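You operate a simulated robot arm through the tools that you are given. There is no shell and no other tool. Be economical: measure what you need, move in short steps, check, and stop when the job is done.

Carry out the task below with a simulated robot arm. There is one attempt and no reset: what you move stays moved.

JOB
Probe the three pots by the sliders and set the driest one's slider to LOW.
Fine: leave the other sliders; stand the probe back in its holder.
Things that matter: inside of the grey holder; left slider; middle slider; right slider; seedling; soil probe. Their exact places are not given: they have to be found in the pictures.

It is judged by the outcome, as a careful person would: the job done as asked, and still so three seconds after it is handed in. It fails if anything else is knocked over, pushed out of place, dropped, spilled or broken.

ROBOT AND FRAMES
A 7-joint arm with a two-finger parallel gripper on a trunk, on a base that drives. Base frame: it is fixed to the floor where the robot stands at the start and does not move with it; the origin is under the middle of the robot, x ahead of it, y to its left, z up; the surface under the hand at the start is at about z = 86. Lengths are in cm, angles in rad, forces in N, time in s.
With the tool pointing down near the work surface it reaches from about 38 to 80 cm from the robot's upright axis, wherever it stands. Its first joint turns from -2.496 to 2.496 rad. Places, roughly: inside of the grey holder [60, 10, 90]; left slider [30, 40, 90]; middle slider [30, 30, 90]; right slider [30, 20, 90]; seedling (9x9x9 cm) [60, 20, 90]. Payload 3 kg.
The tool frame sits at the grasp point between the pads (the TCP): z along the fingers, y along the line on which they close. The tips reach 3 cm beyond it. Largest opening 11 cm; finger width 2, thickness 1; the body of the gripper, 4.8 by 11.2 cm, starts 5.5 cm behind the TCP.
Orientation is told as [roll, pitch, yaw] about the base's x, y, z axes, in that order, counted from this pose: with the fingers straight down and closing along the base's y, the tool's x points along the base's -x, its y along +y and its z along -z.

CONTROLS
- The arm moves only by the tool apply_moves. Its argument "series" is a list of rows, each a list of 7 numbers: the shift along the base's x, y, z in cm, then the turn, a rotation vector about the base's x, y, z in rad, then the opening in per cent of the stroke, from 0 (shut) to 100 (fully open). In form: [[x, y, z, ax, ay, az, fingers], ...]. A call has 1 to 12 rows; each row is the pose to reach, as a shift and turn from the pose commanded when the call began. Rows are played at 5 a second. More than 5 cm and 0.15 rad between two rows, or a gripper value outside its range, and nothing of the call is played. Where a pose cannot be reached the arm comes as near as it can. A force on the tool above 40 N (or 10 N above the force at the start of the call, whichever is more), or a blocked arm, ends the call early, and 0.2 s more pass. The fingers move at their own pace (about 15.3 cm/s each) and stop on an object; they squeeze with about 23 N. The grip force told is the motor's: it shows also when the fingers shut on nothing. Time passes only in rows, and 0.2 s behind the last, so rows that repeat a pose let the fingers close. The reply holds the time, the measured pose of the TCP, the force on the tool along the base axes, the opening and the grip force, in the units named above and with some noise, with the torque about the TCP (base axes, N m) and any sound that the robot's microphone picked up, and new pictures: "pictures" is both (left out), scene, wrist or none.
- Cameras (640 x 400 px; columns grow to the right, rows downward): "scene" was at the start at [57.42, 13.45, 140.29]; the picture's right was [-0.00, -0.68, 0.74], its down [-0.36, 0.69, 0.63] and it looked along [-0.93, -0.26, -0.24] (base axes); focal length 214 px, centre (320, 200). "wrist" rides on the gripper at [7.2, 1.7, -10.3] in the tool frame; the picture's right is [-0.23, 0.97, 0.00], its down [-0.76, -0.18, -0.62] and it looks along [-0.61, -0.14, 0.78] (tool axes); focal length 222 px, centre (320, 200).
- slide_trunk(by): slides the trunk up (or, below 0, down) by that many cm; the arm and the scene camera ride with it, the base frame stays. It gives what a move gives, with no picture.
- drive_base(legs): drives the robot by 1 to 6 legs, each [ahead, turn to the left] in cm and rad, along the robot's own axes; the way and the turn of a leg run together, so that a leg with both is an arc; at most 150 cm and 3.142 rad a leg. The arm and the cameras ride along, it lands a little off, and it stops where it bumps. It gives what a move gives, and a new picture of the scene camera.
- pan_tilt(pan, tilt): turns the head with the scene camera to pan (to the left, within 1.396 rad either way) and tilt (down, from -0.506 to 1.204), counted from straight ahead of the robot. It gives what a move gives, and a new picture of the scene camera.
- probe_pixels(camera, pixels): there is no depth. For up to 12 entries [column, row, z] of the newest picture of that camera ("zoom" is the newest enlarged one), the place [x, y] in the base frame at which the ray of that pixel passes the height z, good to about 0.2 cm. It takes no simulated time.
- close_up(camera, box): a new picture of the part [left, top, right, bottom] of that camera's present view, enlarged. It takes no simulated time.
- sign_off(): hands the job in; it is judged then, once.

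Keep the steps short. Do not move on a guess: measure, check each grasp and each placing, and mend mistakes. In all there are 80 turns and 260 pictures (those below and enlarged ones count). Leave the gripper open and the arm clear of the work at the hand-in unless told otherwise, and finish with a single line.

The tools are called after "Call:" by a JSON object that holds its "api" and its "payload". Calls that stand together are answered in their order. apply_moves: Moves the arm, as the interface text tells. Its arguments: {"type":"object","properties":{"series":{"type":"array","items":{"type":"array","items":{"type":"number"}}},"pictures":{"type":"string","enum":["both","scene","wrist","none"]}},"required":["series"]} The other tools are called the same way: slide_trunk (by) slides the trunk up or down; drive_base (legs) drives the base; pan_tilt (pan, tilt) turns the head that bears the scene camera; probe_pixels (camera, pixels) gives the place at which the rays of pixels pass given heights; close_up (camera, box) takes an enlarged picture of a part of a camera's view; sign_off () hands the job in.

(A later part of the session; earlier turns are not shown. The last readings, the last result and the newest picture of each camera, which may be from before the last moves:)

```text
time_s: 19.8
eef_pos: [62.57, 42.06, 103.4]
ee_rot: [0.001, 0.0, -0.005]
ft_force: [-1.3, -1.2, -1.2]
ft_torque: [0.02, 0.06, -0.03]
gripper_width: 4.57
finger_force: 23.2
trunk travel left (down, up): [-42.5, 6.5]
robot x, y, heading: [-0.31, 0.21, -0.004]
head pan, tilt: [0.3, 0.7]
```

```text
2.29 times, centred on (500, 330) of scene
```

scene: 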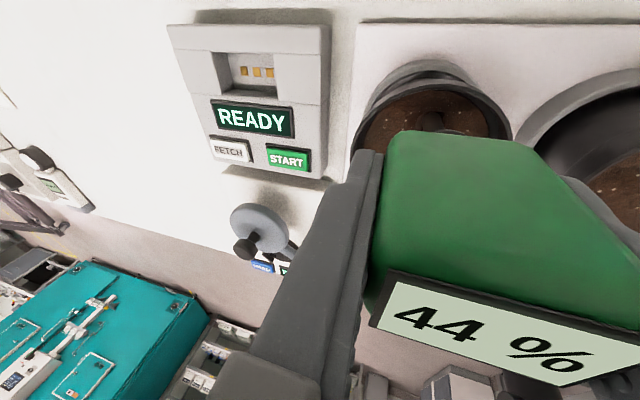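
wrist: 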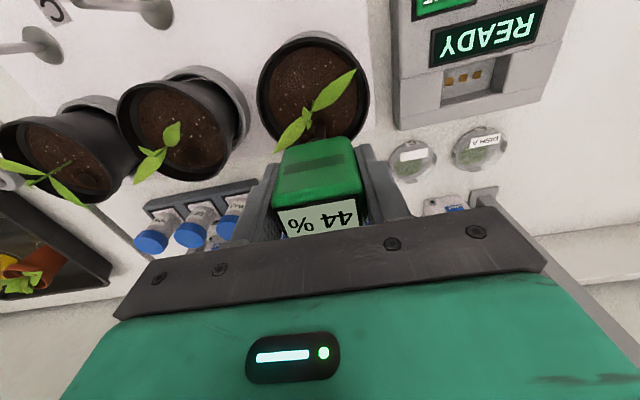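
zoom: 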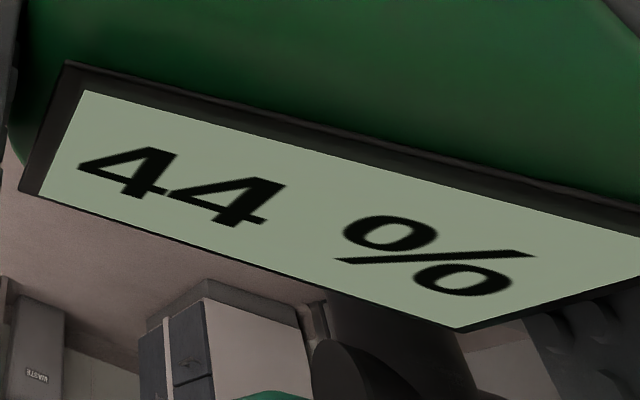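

A = 44 %, B = 29 %, C = 36 %: B (middle) is driest. Lift and carry the probe back above the holder, at (59.9, 7.05).

Call:
{"api": "apply_moves", "payload": {"series": [[0, 0, 4, 0, 0, 0, 20], [0, 0, 8, 0, 0, 0, 20], [0, 0, 11.5, 0, 0, 0, 20], [-0.3, -4.4, 11.5, 0, 0, 0, 20], [-0.6, -8.8, 11.5, 0, 0, 0, 20], [-0.9, -13.2, 11.5, 0, 0, 0, 20], [-1.2, -17.6, 11.5, 0, 0, 0, 20], [-1.5, -22, 11.5, 0, 0, 0, 20], [-1.8, -26.4, 11.5, 0, 0, 0, 20], [-2.2, -30.8, 11.5, 0, 0, 0, 20], [-2.55, -35.1, 11.5, 0, 0, 0, 20], [-2.55, -35.1, 11.5, 0, 0, 0, 20]]}}

Call:
{"api": "close_up", "payload": {"camera": "wrist", "box": [240, 50, 400, 150]}}

Call:
{"api": "close_up", "payload": {"camera": "scene", "box": [320, 20, 560, 170]}}

```text
time_s: 22.4
eef_pos: [60.01, 6.9, 114.92]
ee_rot: [-0.001, -0.002, -0.005]
ft_force: [-0.5, 0.0, -1.4]
ft_torque: [0.02, -0.05, 0.01]
gripper_width: 4.57
finger_force: 22.4
trunk travel left (down, up): [-42.5, 6.5]
robot x, y, heading: [0.19, 0.0, 0.003]
head pan, tilt: [0.3, 0.7]
```

scene: 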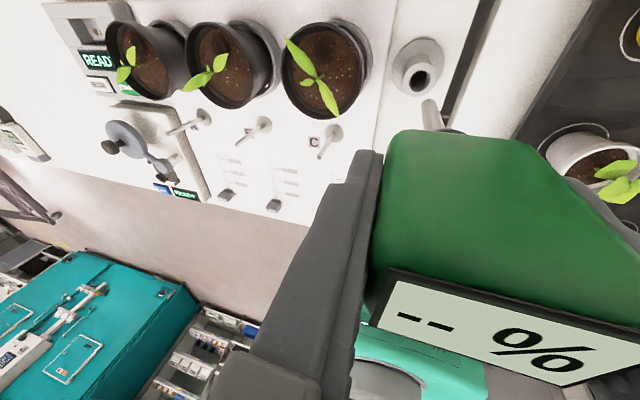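
wrist: 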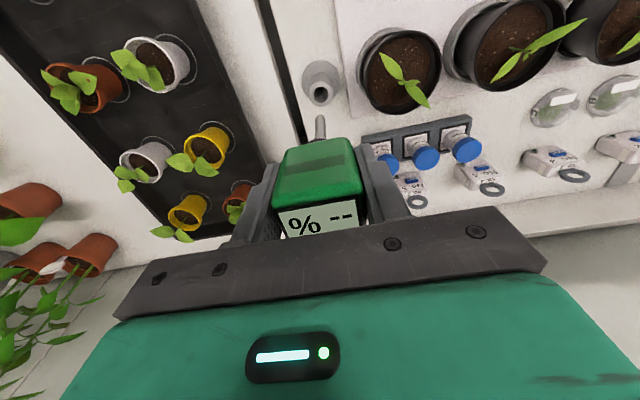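

```text
4.00 times, centred on (320, 100) of wrist
```

zoom: 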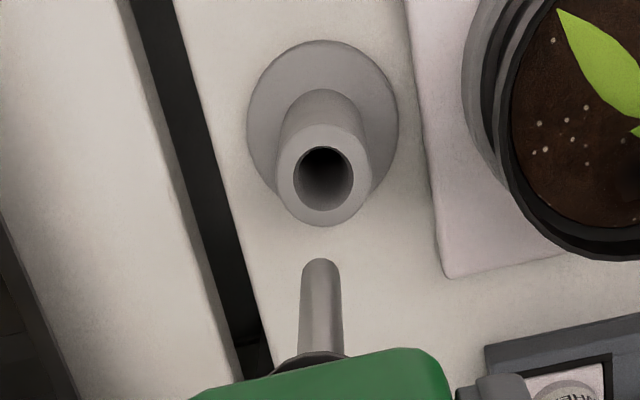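

```text
2.67 times, centred on (440, 95) of scene
```

zoom: 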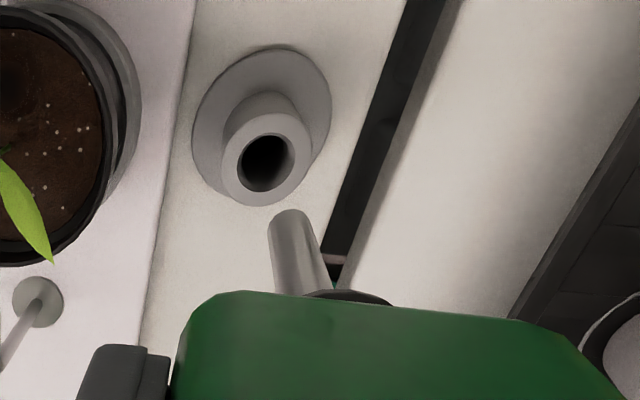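

Check tip versus hole in both views.

Call:
{"api": "probe_pixels", "payload": {"camera": "wrist", "pixels": [[320.75, 94.5, 92.5], [320.75, 94.5, 93.5], [320.75, 94.5, 94.5], [320.5, 116, 101], [320.5, 116, 102]]}}

Call:
{"api": "probe_pixels", "payload": {"camera": "scene", "pixels": [[419.75, 80, 92.5], [419.75, 80, 93.5], [419.75, 80, 94.5], [428, 101, 101], [428, 101, 102]]}}

```text
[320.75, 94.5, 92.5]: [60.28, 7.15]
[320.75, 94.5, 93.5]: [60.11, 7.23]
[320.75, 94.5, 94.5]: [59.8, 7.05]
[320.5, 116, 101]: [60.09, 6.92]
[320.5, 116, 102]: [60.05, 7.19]
```

```text
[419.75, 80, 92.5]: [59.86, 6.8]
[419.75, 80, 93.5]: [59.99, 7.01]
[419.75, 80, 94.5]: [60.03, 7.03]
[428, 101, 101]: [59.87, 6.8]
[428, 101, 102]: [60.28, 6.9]
```

Aligned to within ~0.1 cm. Lower into the holder by 15.4 cm.

Call:
{"api": "apply_moves", "payload": {"series": [[0, 0.08, -4, 0, 0, 0, 20], [0, 0.08, -6.5, 0, 0, 0, 20], [0, 0.08, -8.5, 0, 0, 0, 20], [0, 0.08, -10.5, 0, 0, 0, 20], [0, 0.08, -12.5, 0, 0, 0, 20], [0, 0.08, -14.3, 0, 0, 0, 20], [0, 0.08, -15.1, 0, 0, 0, 20], [0, 0.08, -15.1, 0, 0, 0, 20]]}}

```text
time_s: 24.1
eef_pos: [60.13, 7.2, 99.81]
ee_rot: [0.0, 0.001, -0.005]
ft_force: [-0.6, -0.2, -0.4]
ft_torque: [0.02, -0.03, -0.02]
gripper_width: 4.57
finger_force: 23.0
trunk travel left (down, up): [-42.5, 6.5]
robot x, y, heading: [0.01, -0.26, 0.001]
head pan, tilt: [0.3, 0.7]
```

scene: 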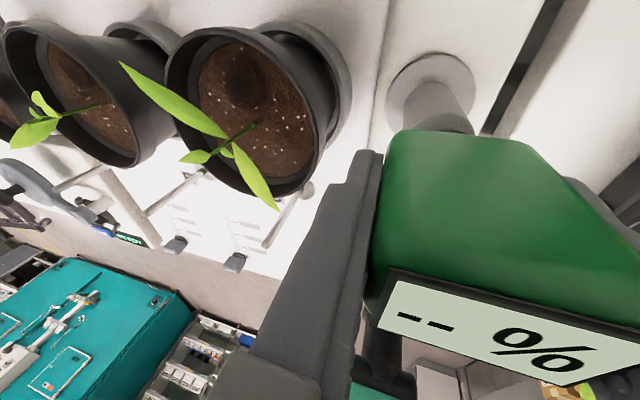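
wrist: 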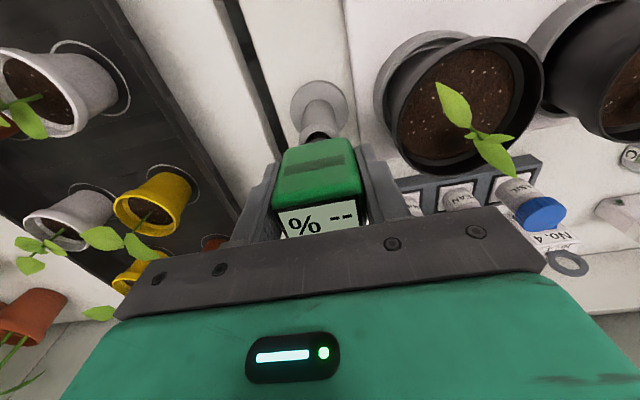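

It's in the hole without force. Lower in small steps to contact with the seat.

Call:
{"api": "apply_moves", "payload": {"series": [[0, 0, -0.3, 0, 0, 0, 20], [0, 0, -0.4, 0, 0, 0, 20], [0, 0, -0.5, 0, 0, 0, 20], [0, 0, -0.5, 0, 0, 0, 20]], "pictures": "none"}}

```text
time_s: 25.1
eef_pos: [59.89, 7.05, 99.41]
ee_rot: [0.001, 0.0, -0.005]
ft_force: [1.1, 0.0, 16.9]
ft_torque: [0.04, -0.12, 0.0]
gripper_width: 4.59
finger_force: 23.0
trunk travel left (down, up): [-42.5, 6.5]
robot x, y, heading: [-0.08, 0.01, 0.003]
head pan, tilt: [0.3, 0.7]
```

Seated (17 N upward). Ease 0.15 cm, open to 60 %, then look.

Call:
{"api": "apply_moves", "payload": {"series": [[0, 0, 0.15, 0, 0, 0, 20], [0, 0, 0.15, 0, 0, 0, 45], [0, 0, 0.15, 0, 0, 0, 60], [0, 0, 0.15, 0, 0, 0, 60]]}}

```text
time_s: 26.1
eef_pos: [59.97, 7.17, 99.49]
ee_rot: [0.0, 0.001, -0.006]
ft_force: [0.1, 1.1, 0.5]
ft_torque: [-0.01, 0.04, 0.0]
gripper_width: 6.6
finger_force: 0.0
trunk travel left (down, up): [-42.5, 6.5]
robot x, y, heading: [-0.01, -0.19, 0.002]
head pan, tilt: [0.3, 0.7]
```

scene: 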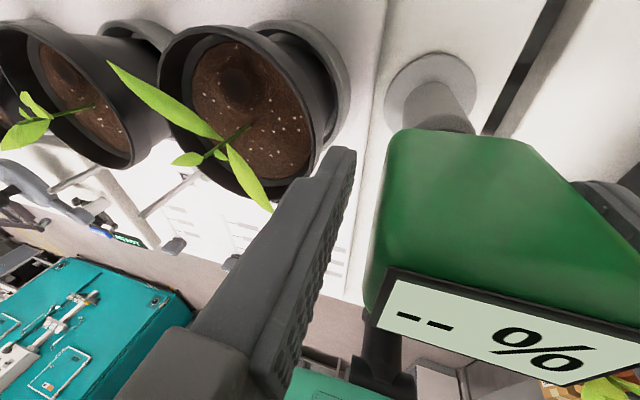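
wrist: 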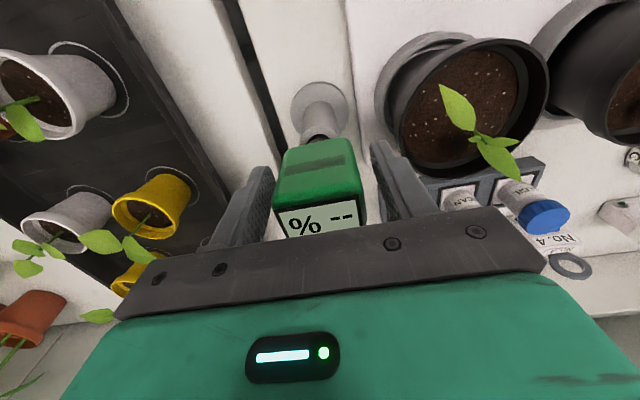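

Probe stands. Lift clear to z≈121 straight up, then move toward the sliders at (38, 29).

Call:
{"api": "apply_moves", "payload": {"series": [[0, 0, 4, 0, 0, 0, 60], [0, 0, 8, 0, 0, 0, 60], [0, 0, 13, 0, 0, 0, 60], [0, 0, 18, 0, 0, 0, 60], [-1, 4, 21, 0, 0, 0, 60], [-4, 8, 21, 0, 0, 0, 60], [-8, 11, 21, 0, 0, 0, 40], [-12, 14, 21, 0, 0, 0, 20], [-16, 17, 21, 0, 0, 0, 10], [-20, 20, 21, 0, 0, 0, 0], [-22, 22, 21, 0, 0, 0, 0]]}}

```text
refused: row 5 steps farther than a row can; nothing moved
```

Call:
{"api": "apply_moves", "payload": {"series": [[0, 0, 4, 0, 0, 0, 60], [0, 0, 8.5, 0, 0, 0, 60], [0, 0, 13, 0, 0, 0, 60], [0, 0, 17.5, 0, 0, 0, 60], [0, 0, 21, 0, 0, 0, 60], [-3, 3, 21, 0, 0, 0, 60], [-6.3, 6.3, 21, 0, 0, 0, 40], [-9.6, 9.6, 21, 0, 0, 0, 20], [-12.9, 12.9, 21, 0, 0, 0, 10], [-16.2, 16.2, 21, 0, 0, 0, 0], [-19.5, 19.5, 21, 0, 0, 0, 0], [-22, 22, 21, 0, 0, 0, 0]]}}

```text
time_s: 28.8
eef_pos: [37.93, 29.02, 120.59]
ee_rot: [0.0, 0.001, -0.007]
ft_force: [0.0, -0.9, -0.4]
ft_torque: [0.02, 0.0, 0.04]
gripper_width: 0.03
finger_force: 23.1
trunk travel left (down, up): [-42.5, 6.5]
robot x, y, heading: [0.21, -0.06, -0.001]
head pan, tilt: [0.3, 0.7]
```

scene: 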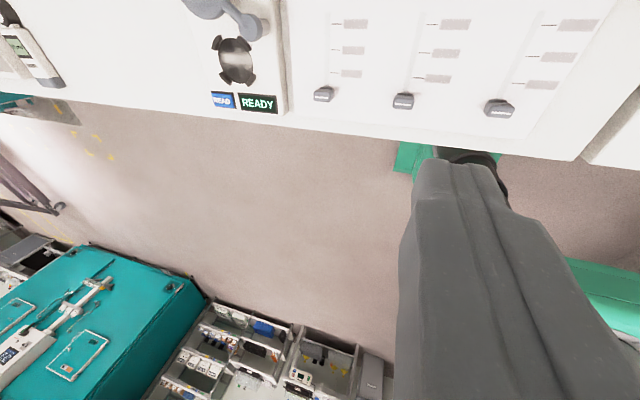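
wrist: 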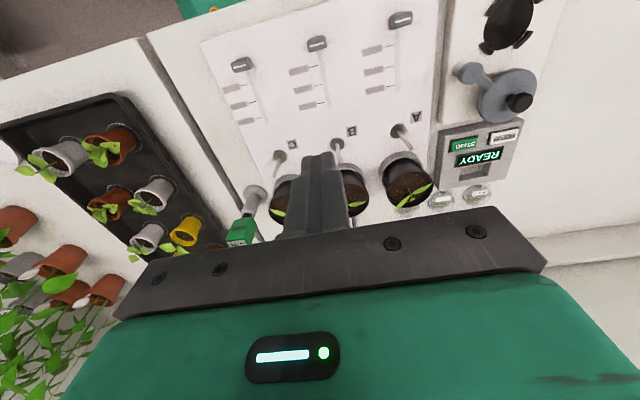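

Zoom onto the slider labels from both cameras.

Call:
{"api": "close_up", "payload": {"camera": "scene", "box": [300, 0, 540, 150]}}

Call:
{"api": "close_up", "payload": {"camera": "wrist", "box": [200, 0, 440, 150]}}

Call:
{"api": "close_up", "payload": {"camera": "scene", "box": [400, 0, 480, 50]}}

```text
2.67 times, centred on (420, 75) of scene
```

zoom: 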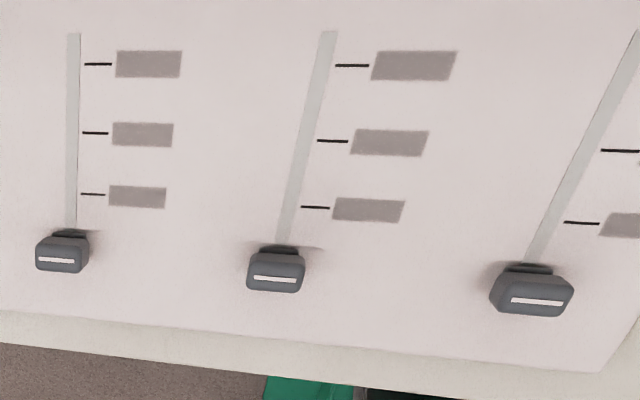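

```text
2.67 times, centred on (320, 75) of wrist
```

zoom: 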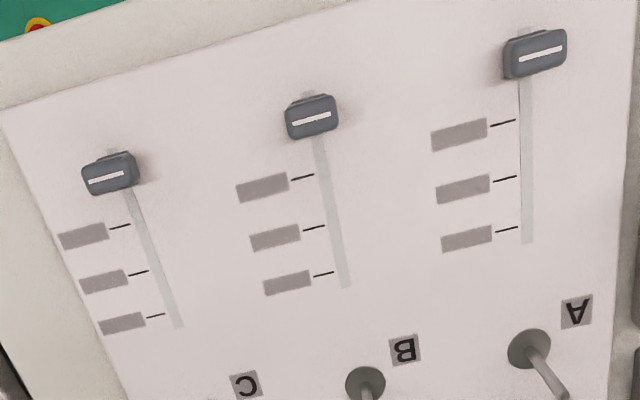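

```text
8.00 times, centred on (440, 25) of scene
```

zoom: 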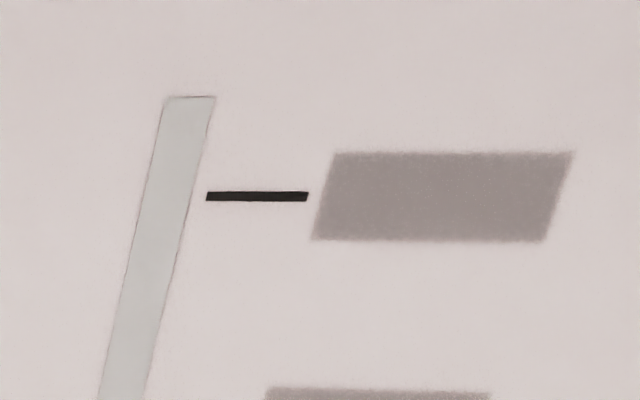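

Labels are blank from this far; they need a closer view. I descend to z≈104 between B and A (tips still ~13 cm above the panel).

Call:
{"api": "apply_moves", "payload": {"series": [[0, 1.5, -4, 0, 0, 0, 0], [0, 3, -8, 0, 0, 0, 0], [0, 4.5, -12, 0, 0, 0, 0], [0, 5, -16.5, 0, 0, 0, 0], [0, 5, -16.5, 0, 0, 0, 0]]}}

```text
time_s: 29.9
eef_pos: [37.9, 34.06, 103.76]
ee_rot: [0.001, -0.001, -0.004]
ft_force: [0.8, 0.7, 0.2]
ft_torque: [0.02, -0.03, 0.0]
gripper_width: 0.01
finger_force: 22.7
trunk travel left (down, up): [-42.5, 6.5]
robot x, y, heading: [0.18, 0.12, 0.002]
head pan, tilt: [0.3, 0.7]
```

scene: 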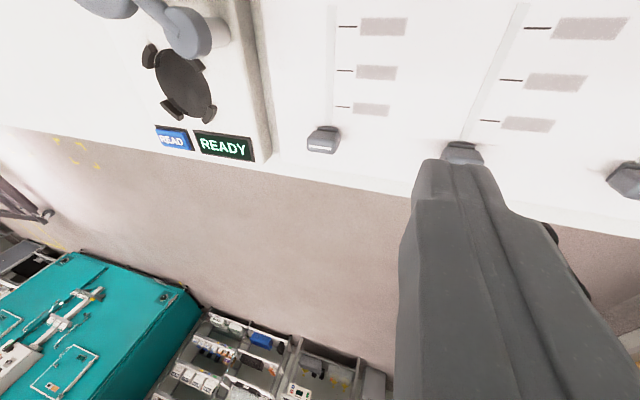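
wrist: 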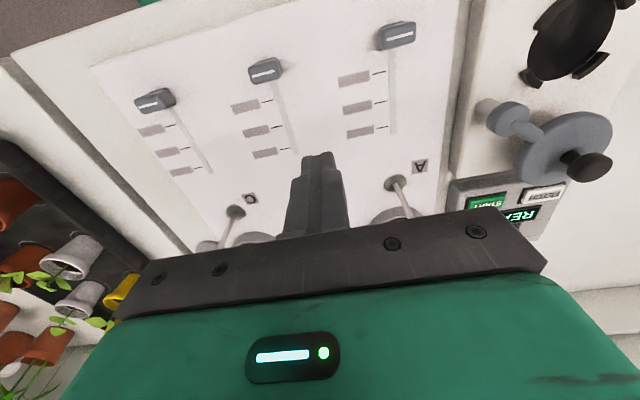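

Call:
{"api": "close_up", "payload": {"camera": "wrist", "box": [220, 50, 316, 110]}}

Call:
{"api": "close_up", "payload": {"camera": "wrist", "box": [316, 50, 412, 150]}}

Call:
{"api": "close_up", "payload": {"camera": "scene", "box": [480, 0, 640, 100]}}

```text
6.67 times, centred on (268, 80) of wrist
```

zoom: 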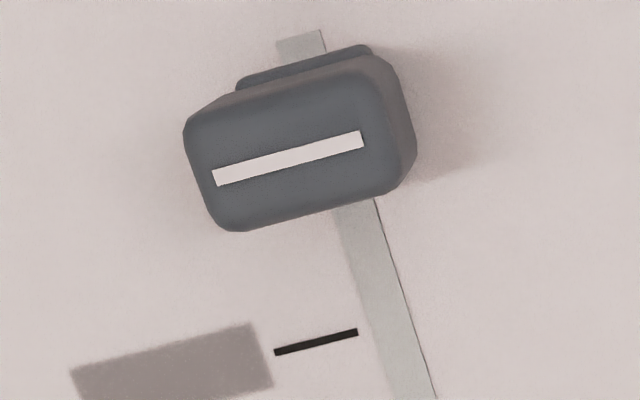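

```text
4.00 times, centred on (364, 100) of wrist
```

zoom: 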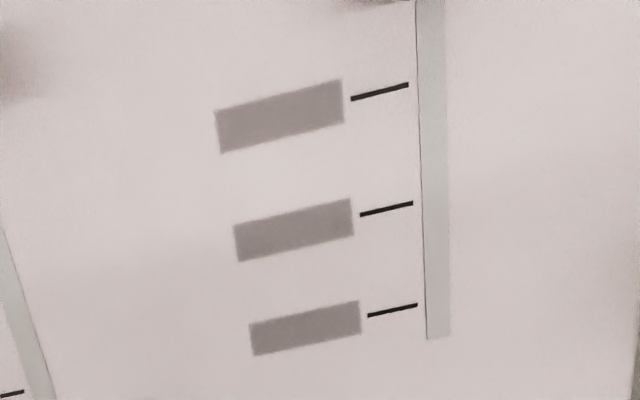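

```text
4.00 times, centred on (560, 50) of scene
```

zoom: 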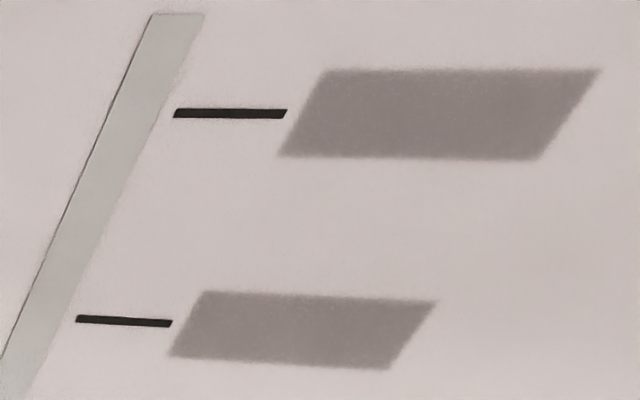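

Still too far to read. Before getting lower I measure knobs, marks and levers.

Call:
{"api": "probe_pixels", "payload": {"camera": "wrist", "pixels": [[267, 71, 88], [397, 37, 88], [155, 101, 88], [396, 183, 87], [411, 214, 92], [411, 214, 95], [260, 101, 86.5], [281, 150, 86.5], [236, 212, 87], [224, 244, 94]]}}

Call:
{"api": "probe_pixels", "payload": {"camera": "scene", "pixels": [[322, 145, 88], [463, 150, 88], [537, 28, 86.5], [510, 80, 86.5], [489, 121, 86.5], [522, 5, 86.5]]}}

```text
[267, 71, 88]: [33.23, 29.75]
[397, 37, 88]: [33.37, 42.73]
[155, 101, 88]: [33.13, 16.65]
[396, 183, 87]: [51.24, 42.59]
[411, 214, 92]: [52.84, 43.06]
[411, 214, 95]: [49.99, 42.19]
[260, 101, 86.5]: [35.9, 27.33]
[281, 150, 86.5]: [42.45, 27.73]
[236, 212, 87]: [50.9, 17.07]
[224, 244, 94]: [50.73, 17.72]
```

```text
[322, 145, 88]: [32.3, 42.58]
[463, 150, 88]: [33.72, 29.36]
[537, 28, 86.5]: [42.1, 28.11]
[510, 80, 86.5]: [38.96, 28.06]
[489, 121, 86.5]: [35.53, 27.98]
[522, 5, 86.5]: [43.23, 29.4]
```

Levers are at x≈51, knobs at x≈33; labels at x≈36–42 are flat. I go to (43, 22.5), z≈92 so the wrist camera is right above B's labels.

Call:
{"api": "apply_moves", "payload": {"series": [[2, -4, 0, 0, 0, 0, 0], [4, -8, 0, 0, 0, 0, 0], [5, -11.5, -1, 0, 0, 0, 0], [5, -11.5, -5, 0, 0, 0, 0], [5, -11.5, -9, 0, 0, 0, 0], [5, -11.5, -11.7, 0, 0, 0, 0], [5, -11.5, -11.7, 0, 0, 0, 0]]}}

Call:
{"api": "close_up", "payload": {"camera": "wrist", "box": [260, 0, 420, 140]}}

```text
time_s: 31.6
eef_pos: [43.21, 22.6, 92.34]
ee_rot: [0.001, 0.001, -0.005]
ft_force: [0.9, 0.0, 0.3]
ft_torque: [-0.02, -0.01, 0.01]
gripper_width: 0.01
finger_force: 22.7
trunk travel left (down, up): [-42.5, 6.5]
robot x, y, heading: [-0.09, 0.05, 0.003]
head pan, tilt: [0.3, 0.7]
```

scene: 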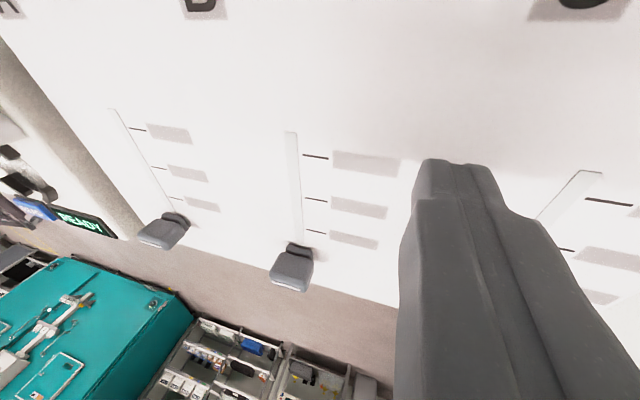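
wrist: 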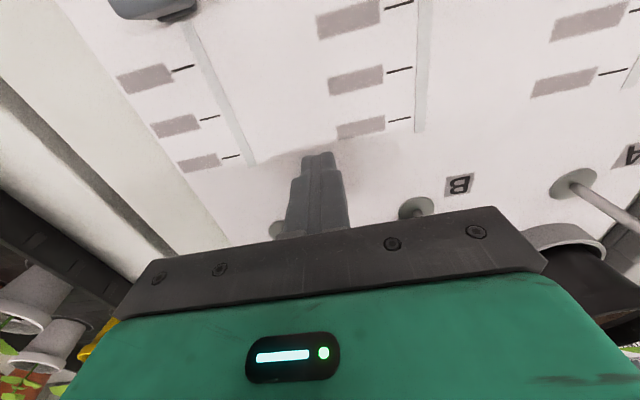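

```text
2.86 times, centred on (340, 70) of wrist
```

zoom: 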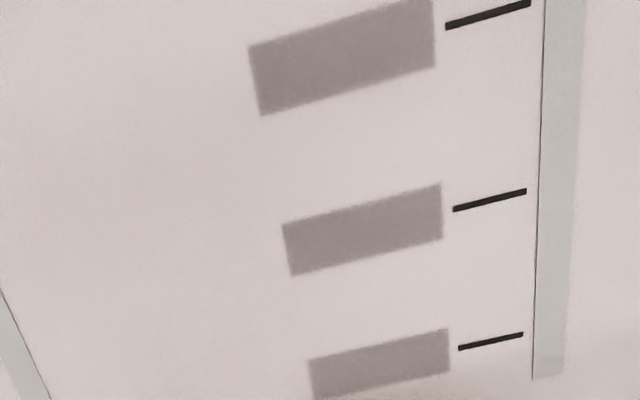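

Labels remain unreadable at ~15 cm. There is also a paper on the wall; I'll look around with the head for a legend.

Call:
{"api": "pan_tilt", "payload": {"pan": 0.6, "tilt": 0.3}}

Call:
{"api": "close_up", "payload": {"camera": "wrist", "box": [325, 60, 421, 120]}}

```text
time_s: 32.4
eef_pos: [43.14, 22.54, 92.37]
ee_rot: [-0.001, 0.0, -0.004]
ft_force: [-0.6, 0.9, 0.5]
ft_torque: [0.01, 0.04, 0.0]
gripper_width: 0.0
finger_force: 23.4
trunk travel left (down, up): [-42.5, 6.5]
robot x, y, heading: [-0.36, -0.15, -0.002]
head pan, tilt: [0.6, 0.3]
```

scene: 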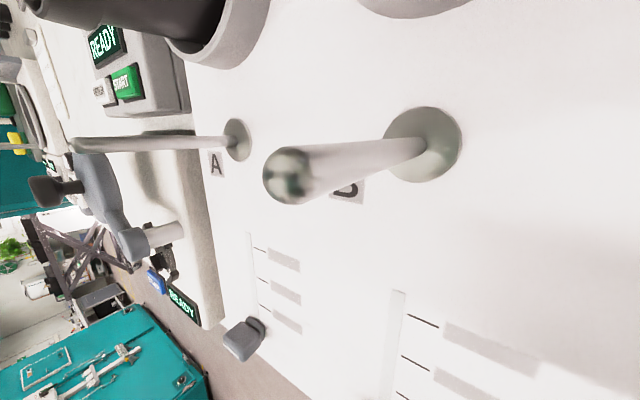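

```text
6.67 times, centred on (373, 90) of wrist
```

zoom: 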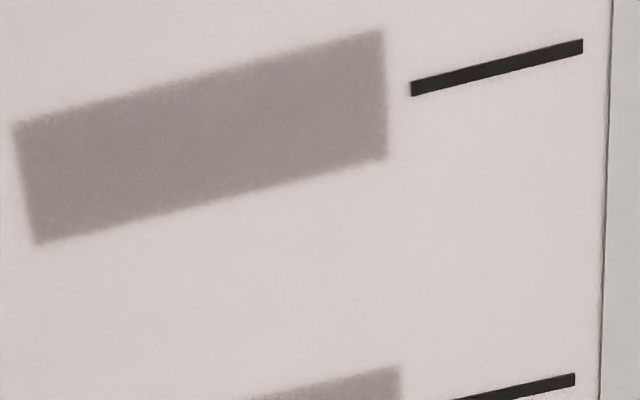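

Labels look blank at this range. I raise the arm and look around at the wall for a legend.

Call:
{"api": "apply_moves", "payload": {"series": [[0, 0, 5, 0, 0, 0, 0], [0, 0, 10, 0, 0, 0, 0], [0, 0, 15, 0, 0, 0, 0], [0, 0, 20, 0, 0, 0, 0], [0, 0, 25, 0, 0, 0, 0]], "pictures": "none"}}

Call:
{"api": "pan_tilt", "payload": {"pan": 0.0, "tilt": 0.2}}

Call:
{"api": "pan_tilt", "payload": {"pan": 0.6, "tilt": 0.5}}

```text
time_s: 33.6
eef_pos: [42.93, 22.61, 117.48]
ee_rot: [-0.001, 0.001, -0.004]
ft_force: [-0.3, -0.7, -0.2]
ft_torque: [-0.02, 0.01, -0.04]
gripper_width: 0.03
finger_force: 23.1
trunk travel left (down, up): [-42.5, 6.5]
robot x, y, heading: [0.08, -0.09, -0.001]
head pan, tilt: [0.6, 0.3]
```

```text
time_s: 34.6
eef_pos: [42.87, 22.61, 117.33]
ee_rot: [0.0, -0.001, -0.005]
ft_force: [0.2, 0.4, 0.5]
ft_torque: [-0.01, -0.01, 0.0]
gripper_width: 0.0
finger_force: 22.8
trunk travel left (down, up): [-42.5, 6.5]
robot x, y, heading: [-0.06, -0.21, 0.0]
head pan, tilt: [0.0, 0.201]
```

scene: 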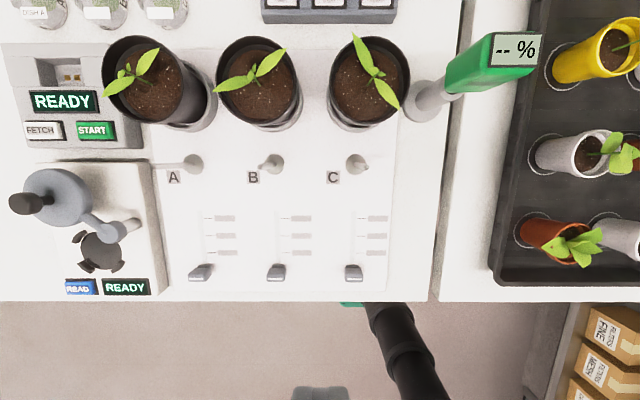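

```text
time_s: 35.6
eef_pos: [42.83, 22.67, 117.33]
ee_rot: [0.001, 0.001, -0.005]
ft_force: [1.1, 0.2, 0.2]
ft_torque: [-0.01, -0.02, 0.02]
gripper_width: 0.0
finger_force: 23.0
trunk travel left (down, up): [-42.5, 6.5]
robot x, y, heading: [0.34, 0.6, 0.005]
head pan, tilt: [0.6, 0.499]
```

scene: 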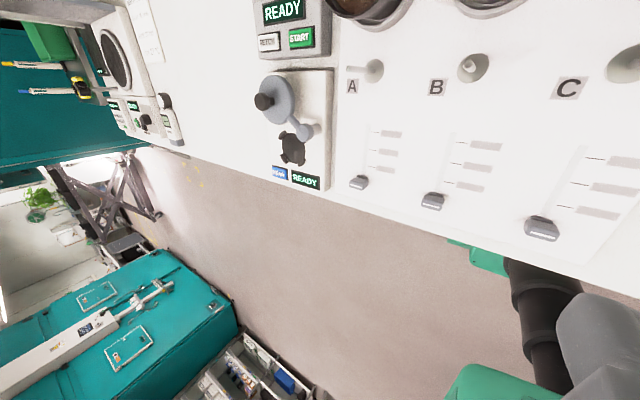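

The sheet at upper left (145,30) may be a legend. Zoom there.

Call:
{"api": "close_up", "payload": {"camera": "scene", "box": [100, 0, 196, 60]}}

Call:
{"api": "pan_tilt", "payload": {"pan": 0.5, "tilt": -0.1}}

```text
6.67 times, centred on (148, 30) of scene
```

zoom: 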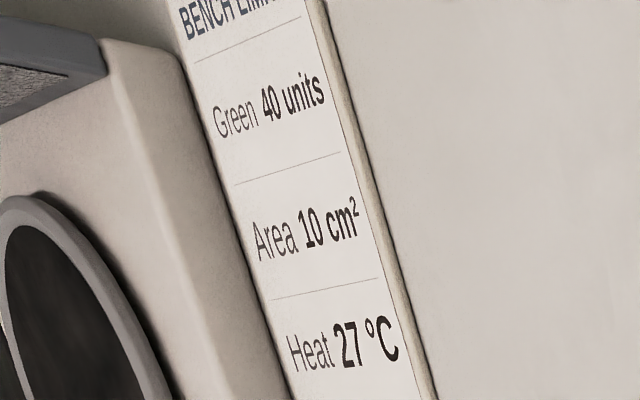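

```text
time_s: 36.6
eef_pos: [42.73, 22.61, 117.4]
ee_rot: [0.0, 0.0, -0.006]
ft_force: [0.8, -0.5, 0.3]
ft_torque: [0.04, 0.02, 0.02]
gripper_width: 0.0
finger_force: 22.9
trunk travel left (down, up): [-42.5, 6.5]
robot x, y, heading: [-0.17, 0.5, -0.001]
head pan, tilt: [0.499, -0.099]
```

scene: 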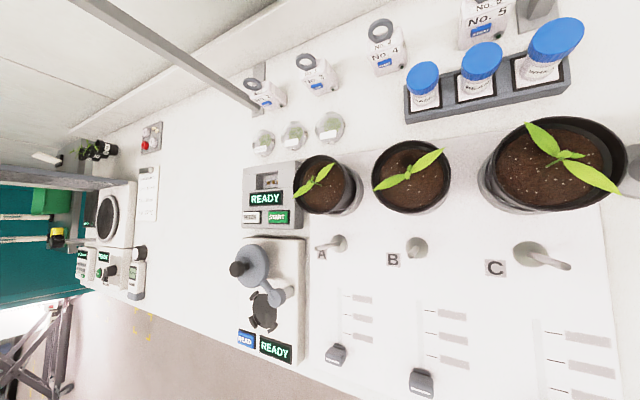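

That is only bench limits. I'll tilt the hand (fingers swung towards +x) so the wrist camera gets much nearer to B's labels: tilt −0.6 about y at height, then lower.

Call:
{"api": "apply_moves", "payload": {"series": [[0, 0, 0, 0, -0.15, 0, 0], [0, 0, 0, 0, -0.3, 0, 0], [0, 0, -3, 0, -0.45, 0, 0], [0, 0, -6, 0, -0.6, 0, 0], [0, 0.3, -10.5, 0, -0.6, 0, 0], [0, 0.3, -15, 0, -0.6, 0, 0], [0, 0.3, -19, 0, -0.6, 0, 0], [0, 0.3, -22, 0, -0.6, 0, 0], [0, 0.3, -23.5, 0, -0.6, 0, 0], [0, 0.3, -23.5, 0, -0.6, 0, 0]]}}

Call:
{"api": "close_up", "payload": {"camera": "wrist", "box": [240, 0, 480, 150]}}

```text
time_s: 38.8
eef_pos: [43.24, 22.69, 93.81]
ee_rot: [0.002, -0.598, -0.007]
ft_force: [-0.6, 0.2, 0.2]
ft_torque: [-0.03, 0.0, 0.01]
gripper_width: 0.0
finger_force: 23.0
trunk travel left (down, up): [-42.5, 6.5]
robot x, y, heading: [0.01, -0.11, -0.003]
head pan, tilt: [0.499, -0.099]
```

scene: 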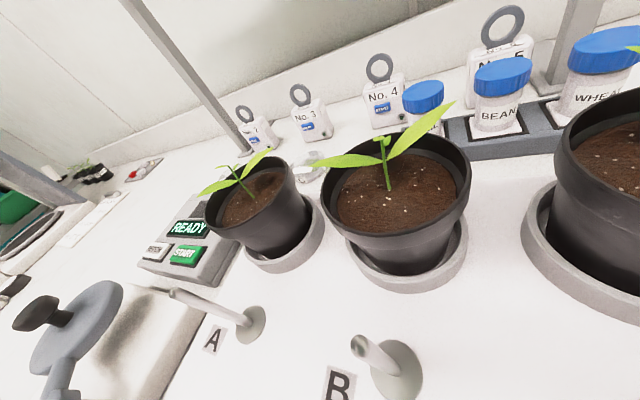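
wrist: 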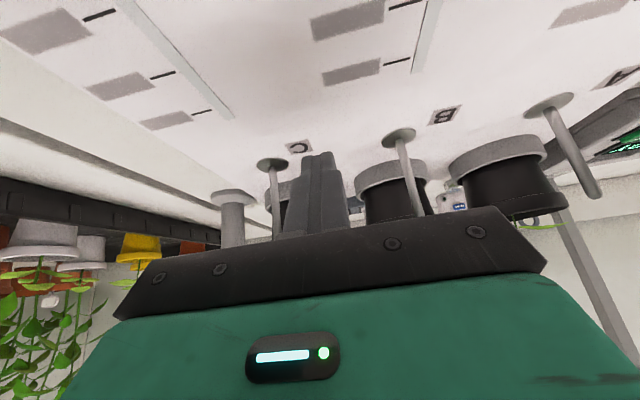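

```text
2.67 times, centred on (360, 75) of wrist
```

zoom: 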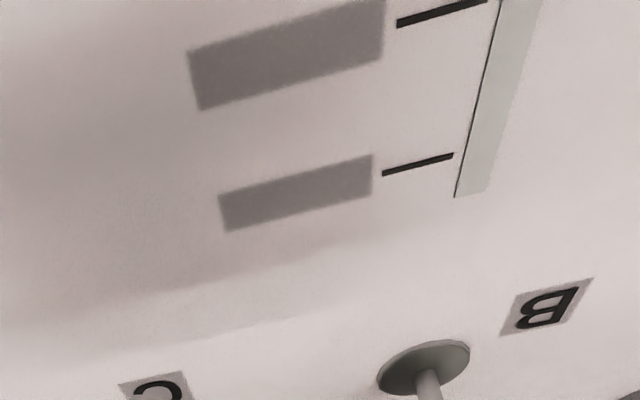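

Still blank at ~13 cm. One more attempt at ~9–10 cm: a bit more tilt, 2 cm back and 2.8 cm lower (tips remain ~1.5 cm above the panel).

Call:
{"api": "apply_moves", "payload": {"series": [[-1, 0, 0, 0, -0.1, 0, 0], [-2, 0, 0, 0, -0.2, 0, 0], [-2, 0, -1.5, 0, -0.2, 0, 0], [-2, 0, -2.6, 0, -0.2, 0, 0], [-2, 0, -2.6, 0, -0.2, 0, 0]], "pictures": "wrist"}}

Call:
{"api": "close_up", "payload": {"camera": "wrist", "box": [240, 0, 480, 150]}}

```text
time_s: 40.0
eef_pos: [41.76, 26.81, 92.08]
ee_rot: [0.005, -0.748, -0.007]
ft_force: [-0.6, -0.2, -0.1]
ft_torque: [0.04, 0.02, 0.07]
gripper_width: 0.0
finger_force: 22.6
out of reach, approached as far as the arm can: row 1, 2, 3, 4, 5
trunk travel left (down, up): [-42.5, 6.5]
robot x, y, heading: [0.06, -0.25, -0.005]
head pan, tilt: [0.499, -0.099]
```

wrist: 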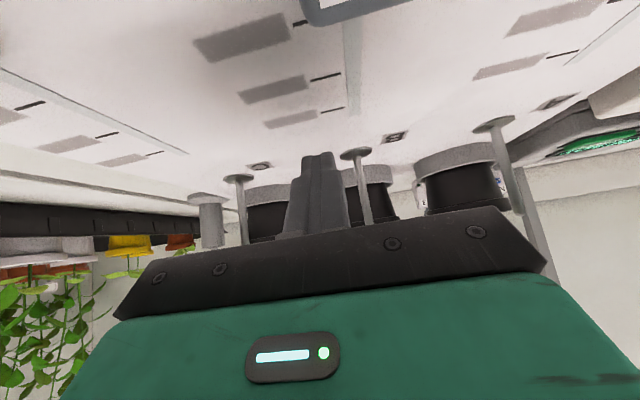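

```text
2.67 times, centred on (360, 75) of wrist
```

zoom: 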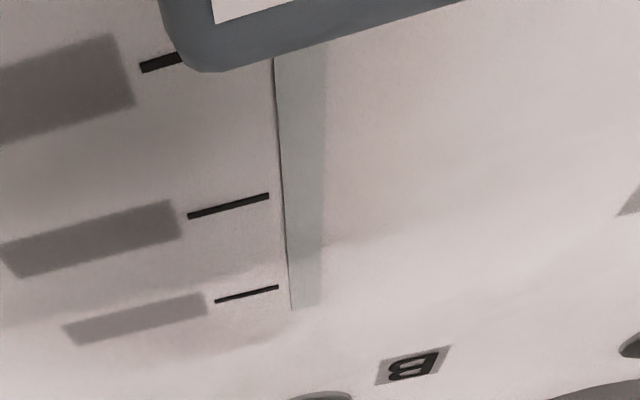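

Labels are blank even at ~10 cm (and the reach limit shifted the hand), so reading closer isn't useful. The natural reading of the scale: all knobs rest at the near end, below the first tick, so LOW is the first tick. I retreat straight up and un-tilt.

Call:
{"api": "apply_moves", "payload": {"series": [[0, 0, 3, 0, 0, 0, 0], [0, 0, 7, 0, 0, 0, 0], [0, 0, 11.5, 0, 0.1, 0, 0], [1, 0, 15, 0, 0.2, 0, 0], [1, 0, 17, 0, 0.35, 0, 0], [1, 0, 19, 0, 0.5, 0, 0], [1, 0, 21, 0, 0.65, 0, 0], [1, 0, 23, 0, 0.8, 0, 0], [1, 0, 23, 0, 0.8, 0, 0]], "pictures": "none"}}

Call:
{"api": "pan_tilt", "payload": {"pan": 0.0, "tilt": 0.2}}

Call:
{"api": "close_up", "payload": {"camera": "scene", "box": [160, 140, 440, 315]}}

```text
time_s: 42.0
eef_pos: [42.72, 26.97, 115.07]
ee_rot: [0.0, 0.051, -0.005]
ft_force: [0.7, -0.4, 0.7]
ft_torque: [0.0, 0.02, 0.02]
gripper_width: 0.01
finger_force: 23.0
trunk travel left (down, up): [-42.5, 6.5]
robot x, y, heading: [-0.29, 0.49, -0.002]
head pan, tilt: [0.499, -0.099]
```

```text
time_s: 43.0
eef_pos: [42.56, 27.09, 115.06]
ee_rot: [-0.002, 0.053, -0.005]
ft_force: [0.4, 0.4, 0.6]
ft_torque: [0.03, -0.01, -0.02]
gripper_width: 0.0
finger_force: 23.0
trunk travel left (down, up): [-42.5, 6.5]
robot x, y, heading: [-0.11, 0.01, -0.001]
head pan, tilt: [0.0, 0.201]
```

scene: 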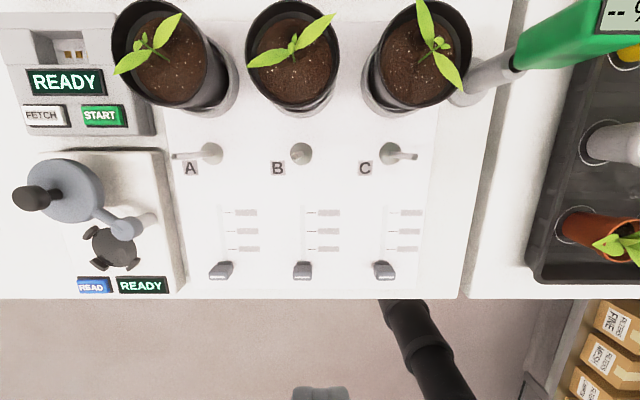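

```text
2.29 times, centred on (300, 228) of scene
```

zoom: 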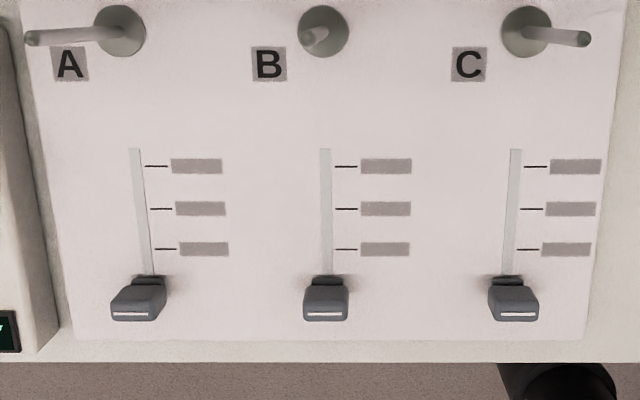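

Good overhead view. One last high zoom onto B's labels, plus knob/track measurements.

Call:
{"api": "close_up", "payload": {"camera": "scene", "box": [300, 205, 348, 235]}}

Call:
{"api": "close_up", "payload": {"camera": "scene", "box": [280, 240, 344, 280]}}

Call:
{"api": "probe_pixels", "payload": {"camera": "scene", "pixels": [[310, 212.5, 86.5], [310, 231, 86.5], [310, 248.7, 86.5], [302, 205, 86.5], [303, 260, 86.5], [302, 277, 89], [302, 277, 90]]}}

```text
13.33 times, centred on (324, 220) of scene
```

zoom: 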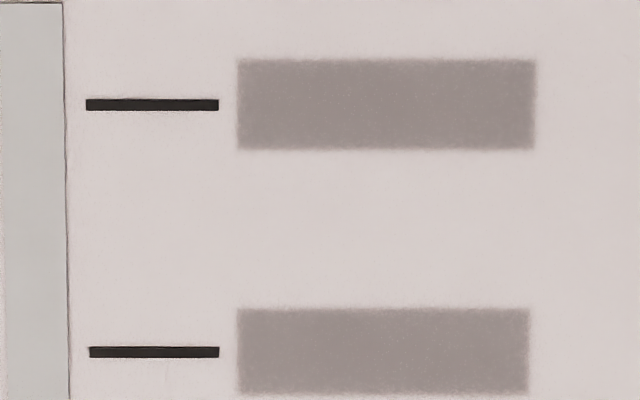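

```text
10.00 times, centred on (312, 260) of scene
```

zoom: 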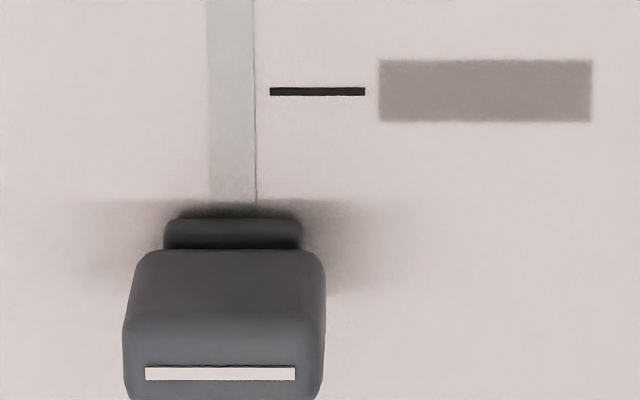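

```text
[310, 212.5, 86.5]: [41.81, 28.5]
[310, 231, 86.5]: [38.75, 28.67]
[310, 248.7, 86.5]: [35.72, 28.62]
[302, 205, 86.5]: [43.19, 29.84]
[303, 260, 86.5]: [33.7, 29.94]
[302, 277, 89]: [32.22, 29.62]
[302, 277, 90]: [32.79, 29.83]
```

Ticks are at x = 35.7, 38.75, 41.8 (3.05 spacing), and the knob rests one interval below (≈32.8): 0 / LOW / MED / HIGH. I move above knob B (33.0, 29.7), level the hand and open to 5.5 cm.

Call:
{"api": "apply_moves", "payload": {"series": [[-3.2, 0.9, -1, 0, -0.03, 0, 20], [-6.4, 1.8, -3, 0, -0.052, 0, 40], [-9.6, 2.65, -6, 0, -0.052, 0, 50], [-9.6, 2.65, -10.5, 0, -0.052, 0, 50], [-9.6, 2.65, -15, 0, -0.052, 0, 50], [-9.6, 2.65, -15, 0, -0.052, 0, 50]]}}

```text
time_s: 44.4
eef_pos: [33.11, 29.87, 99.94]
ee_rot: [-0.002, 0.001, -0.006]
ft_force: [0.8, 0.4, -0.5]
ft_torque: [-0.01, 0.03, 0.01]
gripper_width: 5.52
finger_force: 0.0
trunk travel left (down, up): [-42.5, 6.5]
robot x, y, heading: [-0.28, 0.14, -0.001]
head pan, tilt: [0.0, 0.201]
```

scene: 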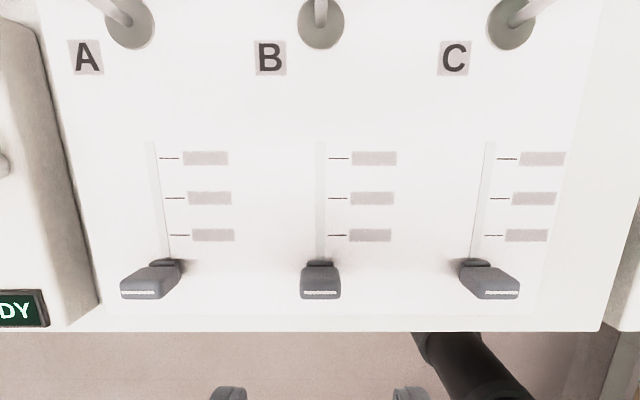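
wrist: 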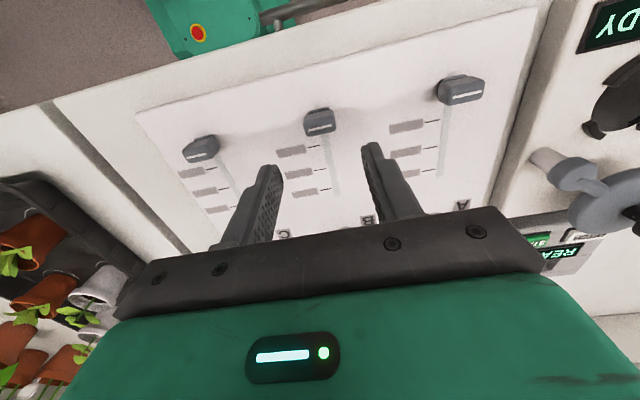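

Zoom in to triangulate knob B from here.

Call:
{"api": "close_up", "payload": {"camera": "scene", "box": [272, 225, 368, 315]}}

Call:
{"api": "close_up", "payload": {"camera": "wrist", "box": [272, 90, 368, 150]}}

```text
4.44 times, centred on (320, 270) of scene
```

zoom: 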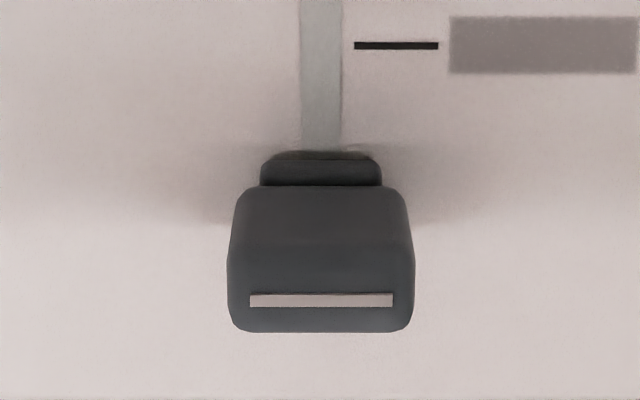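

```text
6.67 times, centred on (320, 120) of wrist
```

zoom: 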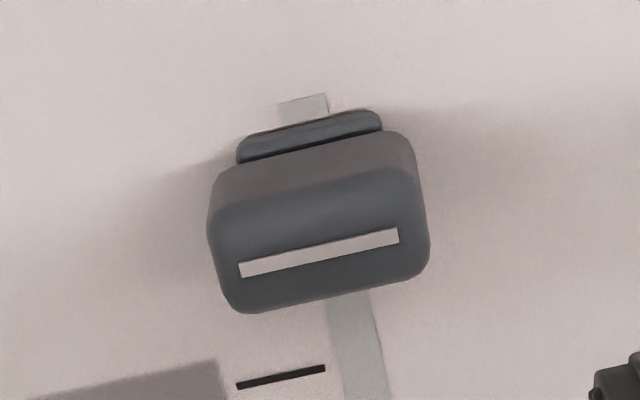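

Call:
{"api": "probe_pixels", "payload": {"camera": "scene", "pixels": [[320.2, 292.5, 88], [320.2, 292.5, 89], [320.2, 292.5, 90], [299.3, 288, 89], [341, 288, 89]]}}

Call:
{"api": "probe_pixels", "payload": {"camera": "wrist", "pixels": [[319.9, 127.9, 88], [319.9, 127.9, 89], [319.9, 127.9, 90], [315, 105, 86.5]]}}

```text
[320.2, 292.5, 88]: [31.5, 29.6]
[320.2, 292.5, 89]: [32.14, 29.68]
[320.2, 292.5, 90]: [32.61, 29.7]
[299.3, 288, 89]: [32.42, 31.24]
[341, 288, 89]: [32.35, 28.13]
```

```text
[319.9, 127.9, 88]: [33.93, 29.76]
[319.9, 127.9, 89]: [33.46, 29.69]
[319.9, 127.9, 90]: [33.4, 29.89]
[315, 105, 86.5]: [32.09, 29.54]
```

Knob centre (33.0, 29.7), top z≈90.7, ~2.9 cm wide. Lower to tips ≈88.2 (TCP 91.2) and close.

Call:
{"api": "apply_moves", "payload": {"series": [[-0.1, -0.1, -4, 0, 0, 0, 50], [-0.1, -0.1, -7, 0, 0, 0, 50], [-0.1, -0.1, -8.7, 0, 0, 0, 50], [-0.1, -0.1, -8.7, 0, 0, 0, 35], [-0.1, -0.1, -8.7, 0, 0, 0, 20], [-0.1, -0.1, -8.7, 0, 0, 0, 20]]}}

```text
time_s: 45.8
eef_pos: [32.92, 29.75, 91.26]
ee_rot: [-0.002, -0.001, -0.006]
ft_force: [0.2, 6.4, -0.9]
ft_torque: [0.25, -0.15, -0.03]
gripper_width: 2.87
finger_force: 44.9
trunk travel left (down, up): [-42.5, 6.5]
robot x, y, heading: [0.02, -0.05, -0.001]
head pan, tilt: [0.0, 0.201]
```

scene: 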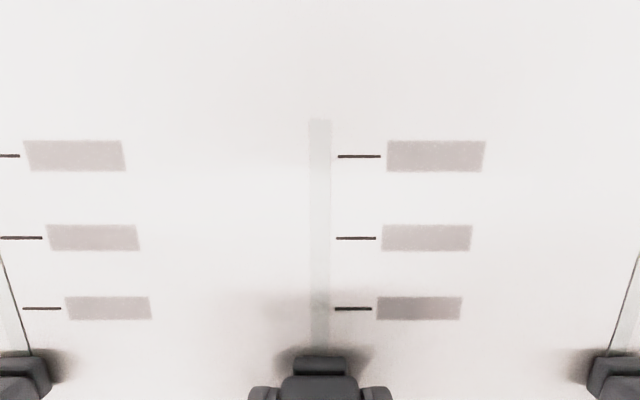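
wrist: 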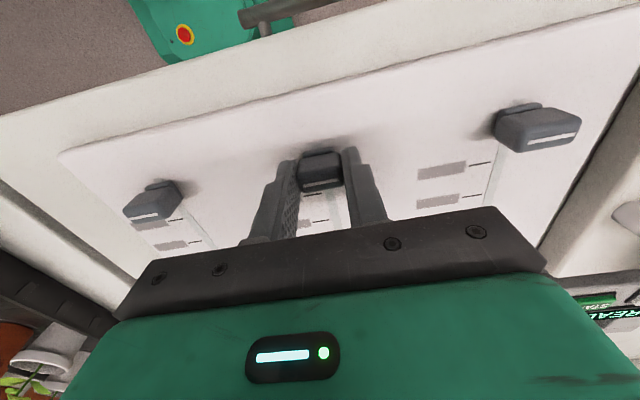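

Knob gripped (2.87 cm). Slide +x by 2.7 cm in small steps.

Call:
{"api": "apply_moves", "payload": {"series": [[0.5, 0.05, 0, 0, 0, 0, 20], [1.0, 0.05, 0, 0, 0, 0, 20], [1.5, 0.05, 0, 0, 0, 0, 20], [2.0, 0.05, 0, 0, 0, 0, 20], [2.4, 0.05, 0, 0, 0, 0, 20], [2.7, 0.05, 0, 0, 0, 0, 20], [2.7, 0.05, 0, 0, 0, 0, 20]]}}

Call:
{"api": "close_up", "payload": {"camera": "wrist", "box": [260, 130, 380, 250]}}

```text
time_s: 47.4
eef_pos: [35.55, 29.75, 91.29]
ee_rot: [-0.002, -0.001, -0.006]
ft_force: [1.7, 1.5, -1.7]
ft_torque: [0.04, 0.57, 0.01]
gripper_width: 2.88
finger_force: 45.1
trunk travel left (down, up): [-42.5, 6.5]
robot x, y, heading: [0.23, 0.46, 0.001]
head pan, tilt: [0.0, 0.201]
```

scene: 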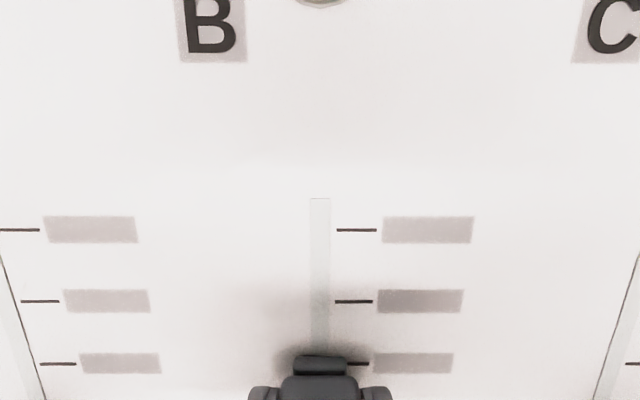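
wrist: 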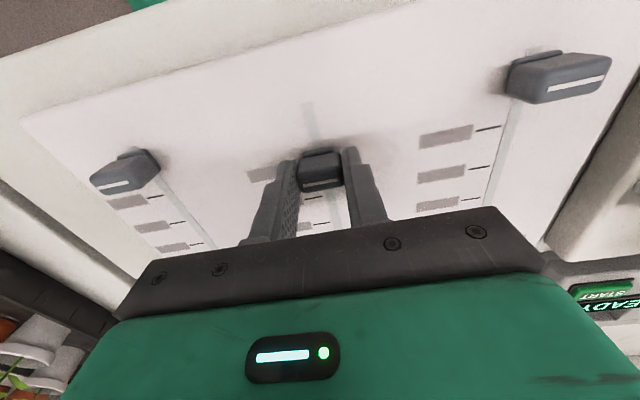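

```text
3.33 times, centred on (320, 190) of wrist
```

zoom: 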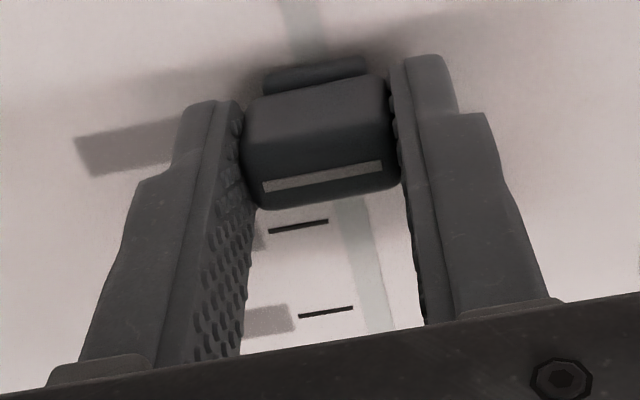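

The knob moved with the hand. Release, rise 12 cm and check alignment.

Call:
{"api": "apply_moves", "payload": {"series": [[2.7, 0.05, 0, 0, 0, 0, 40], [0, 0, 0, 0, 0, 0, 50]], "pictures": "none"}}

```text
time_s: 48.0
eef_pos: [35.73, 30.01, 91.34]
ee_rot: [-0.003, -0.001, -0.007]
ft_force: [0.6, -0.6, -2.0]
ft_torque: [0.0, 0.01, -0.02]
gripper_width: 5.49
finger_force: 0.0
trunk travel left (down, up): [-42.5, 6.5]
robot x, y, heading: [0.1, 0.13, 0.003]
head pan, tilt: [0.0, 0.201]
```

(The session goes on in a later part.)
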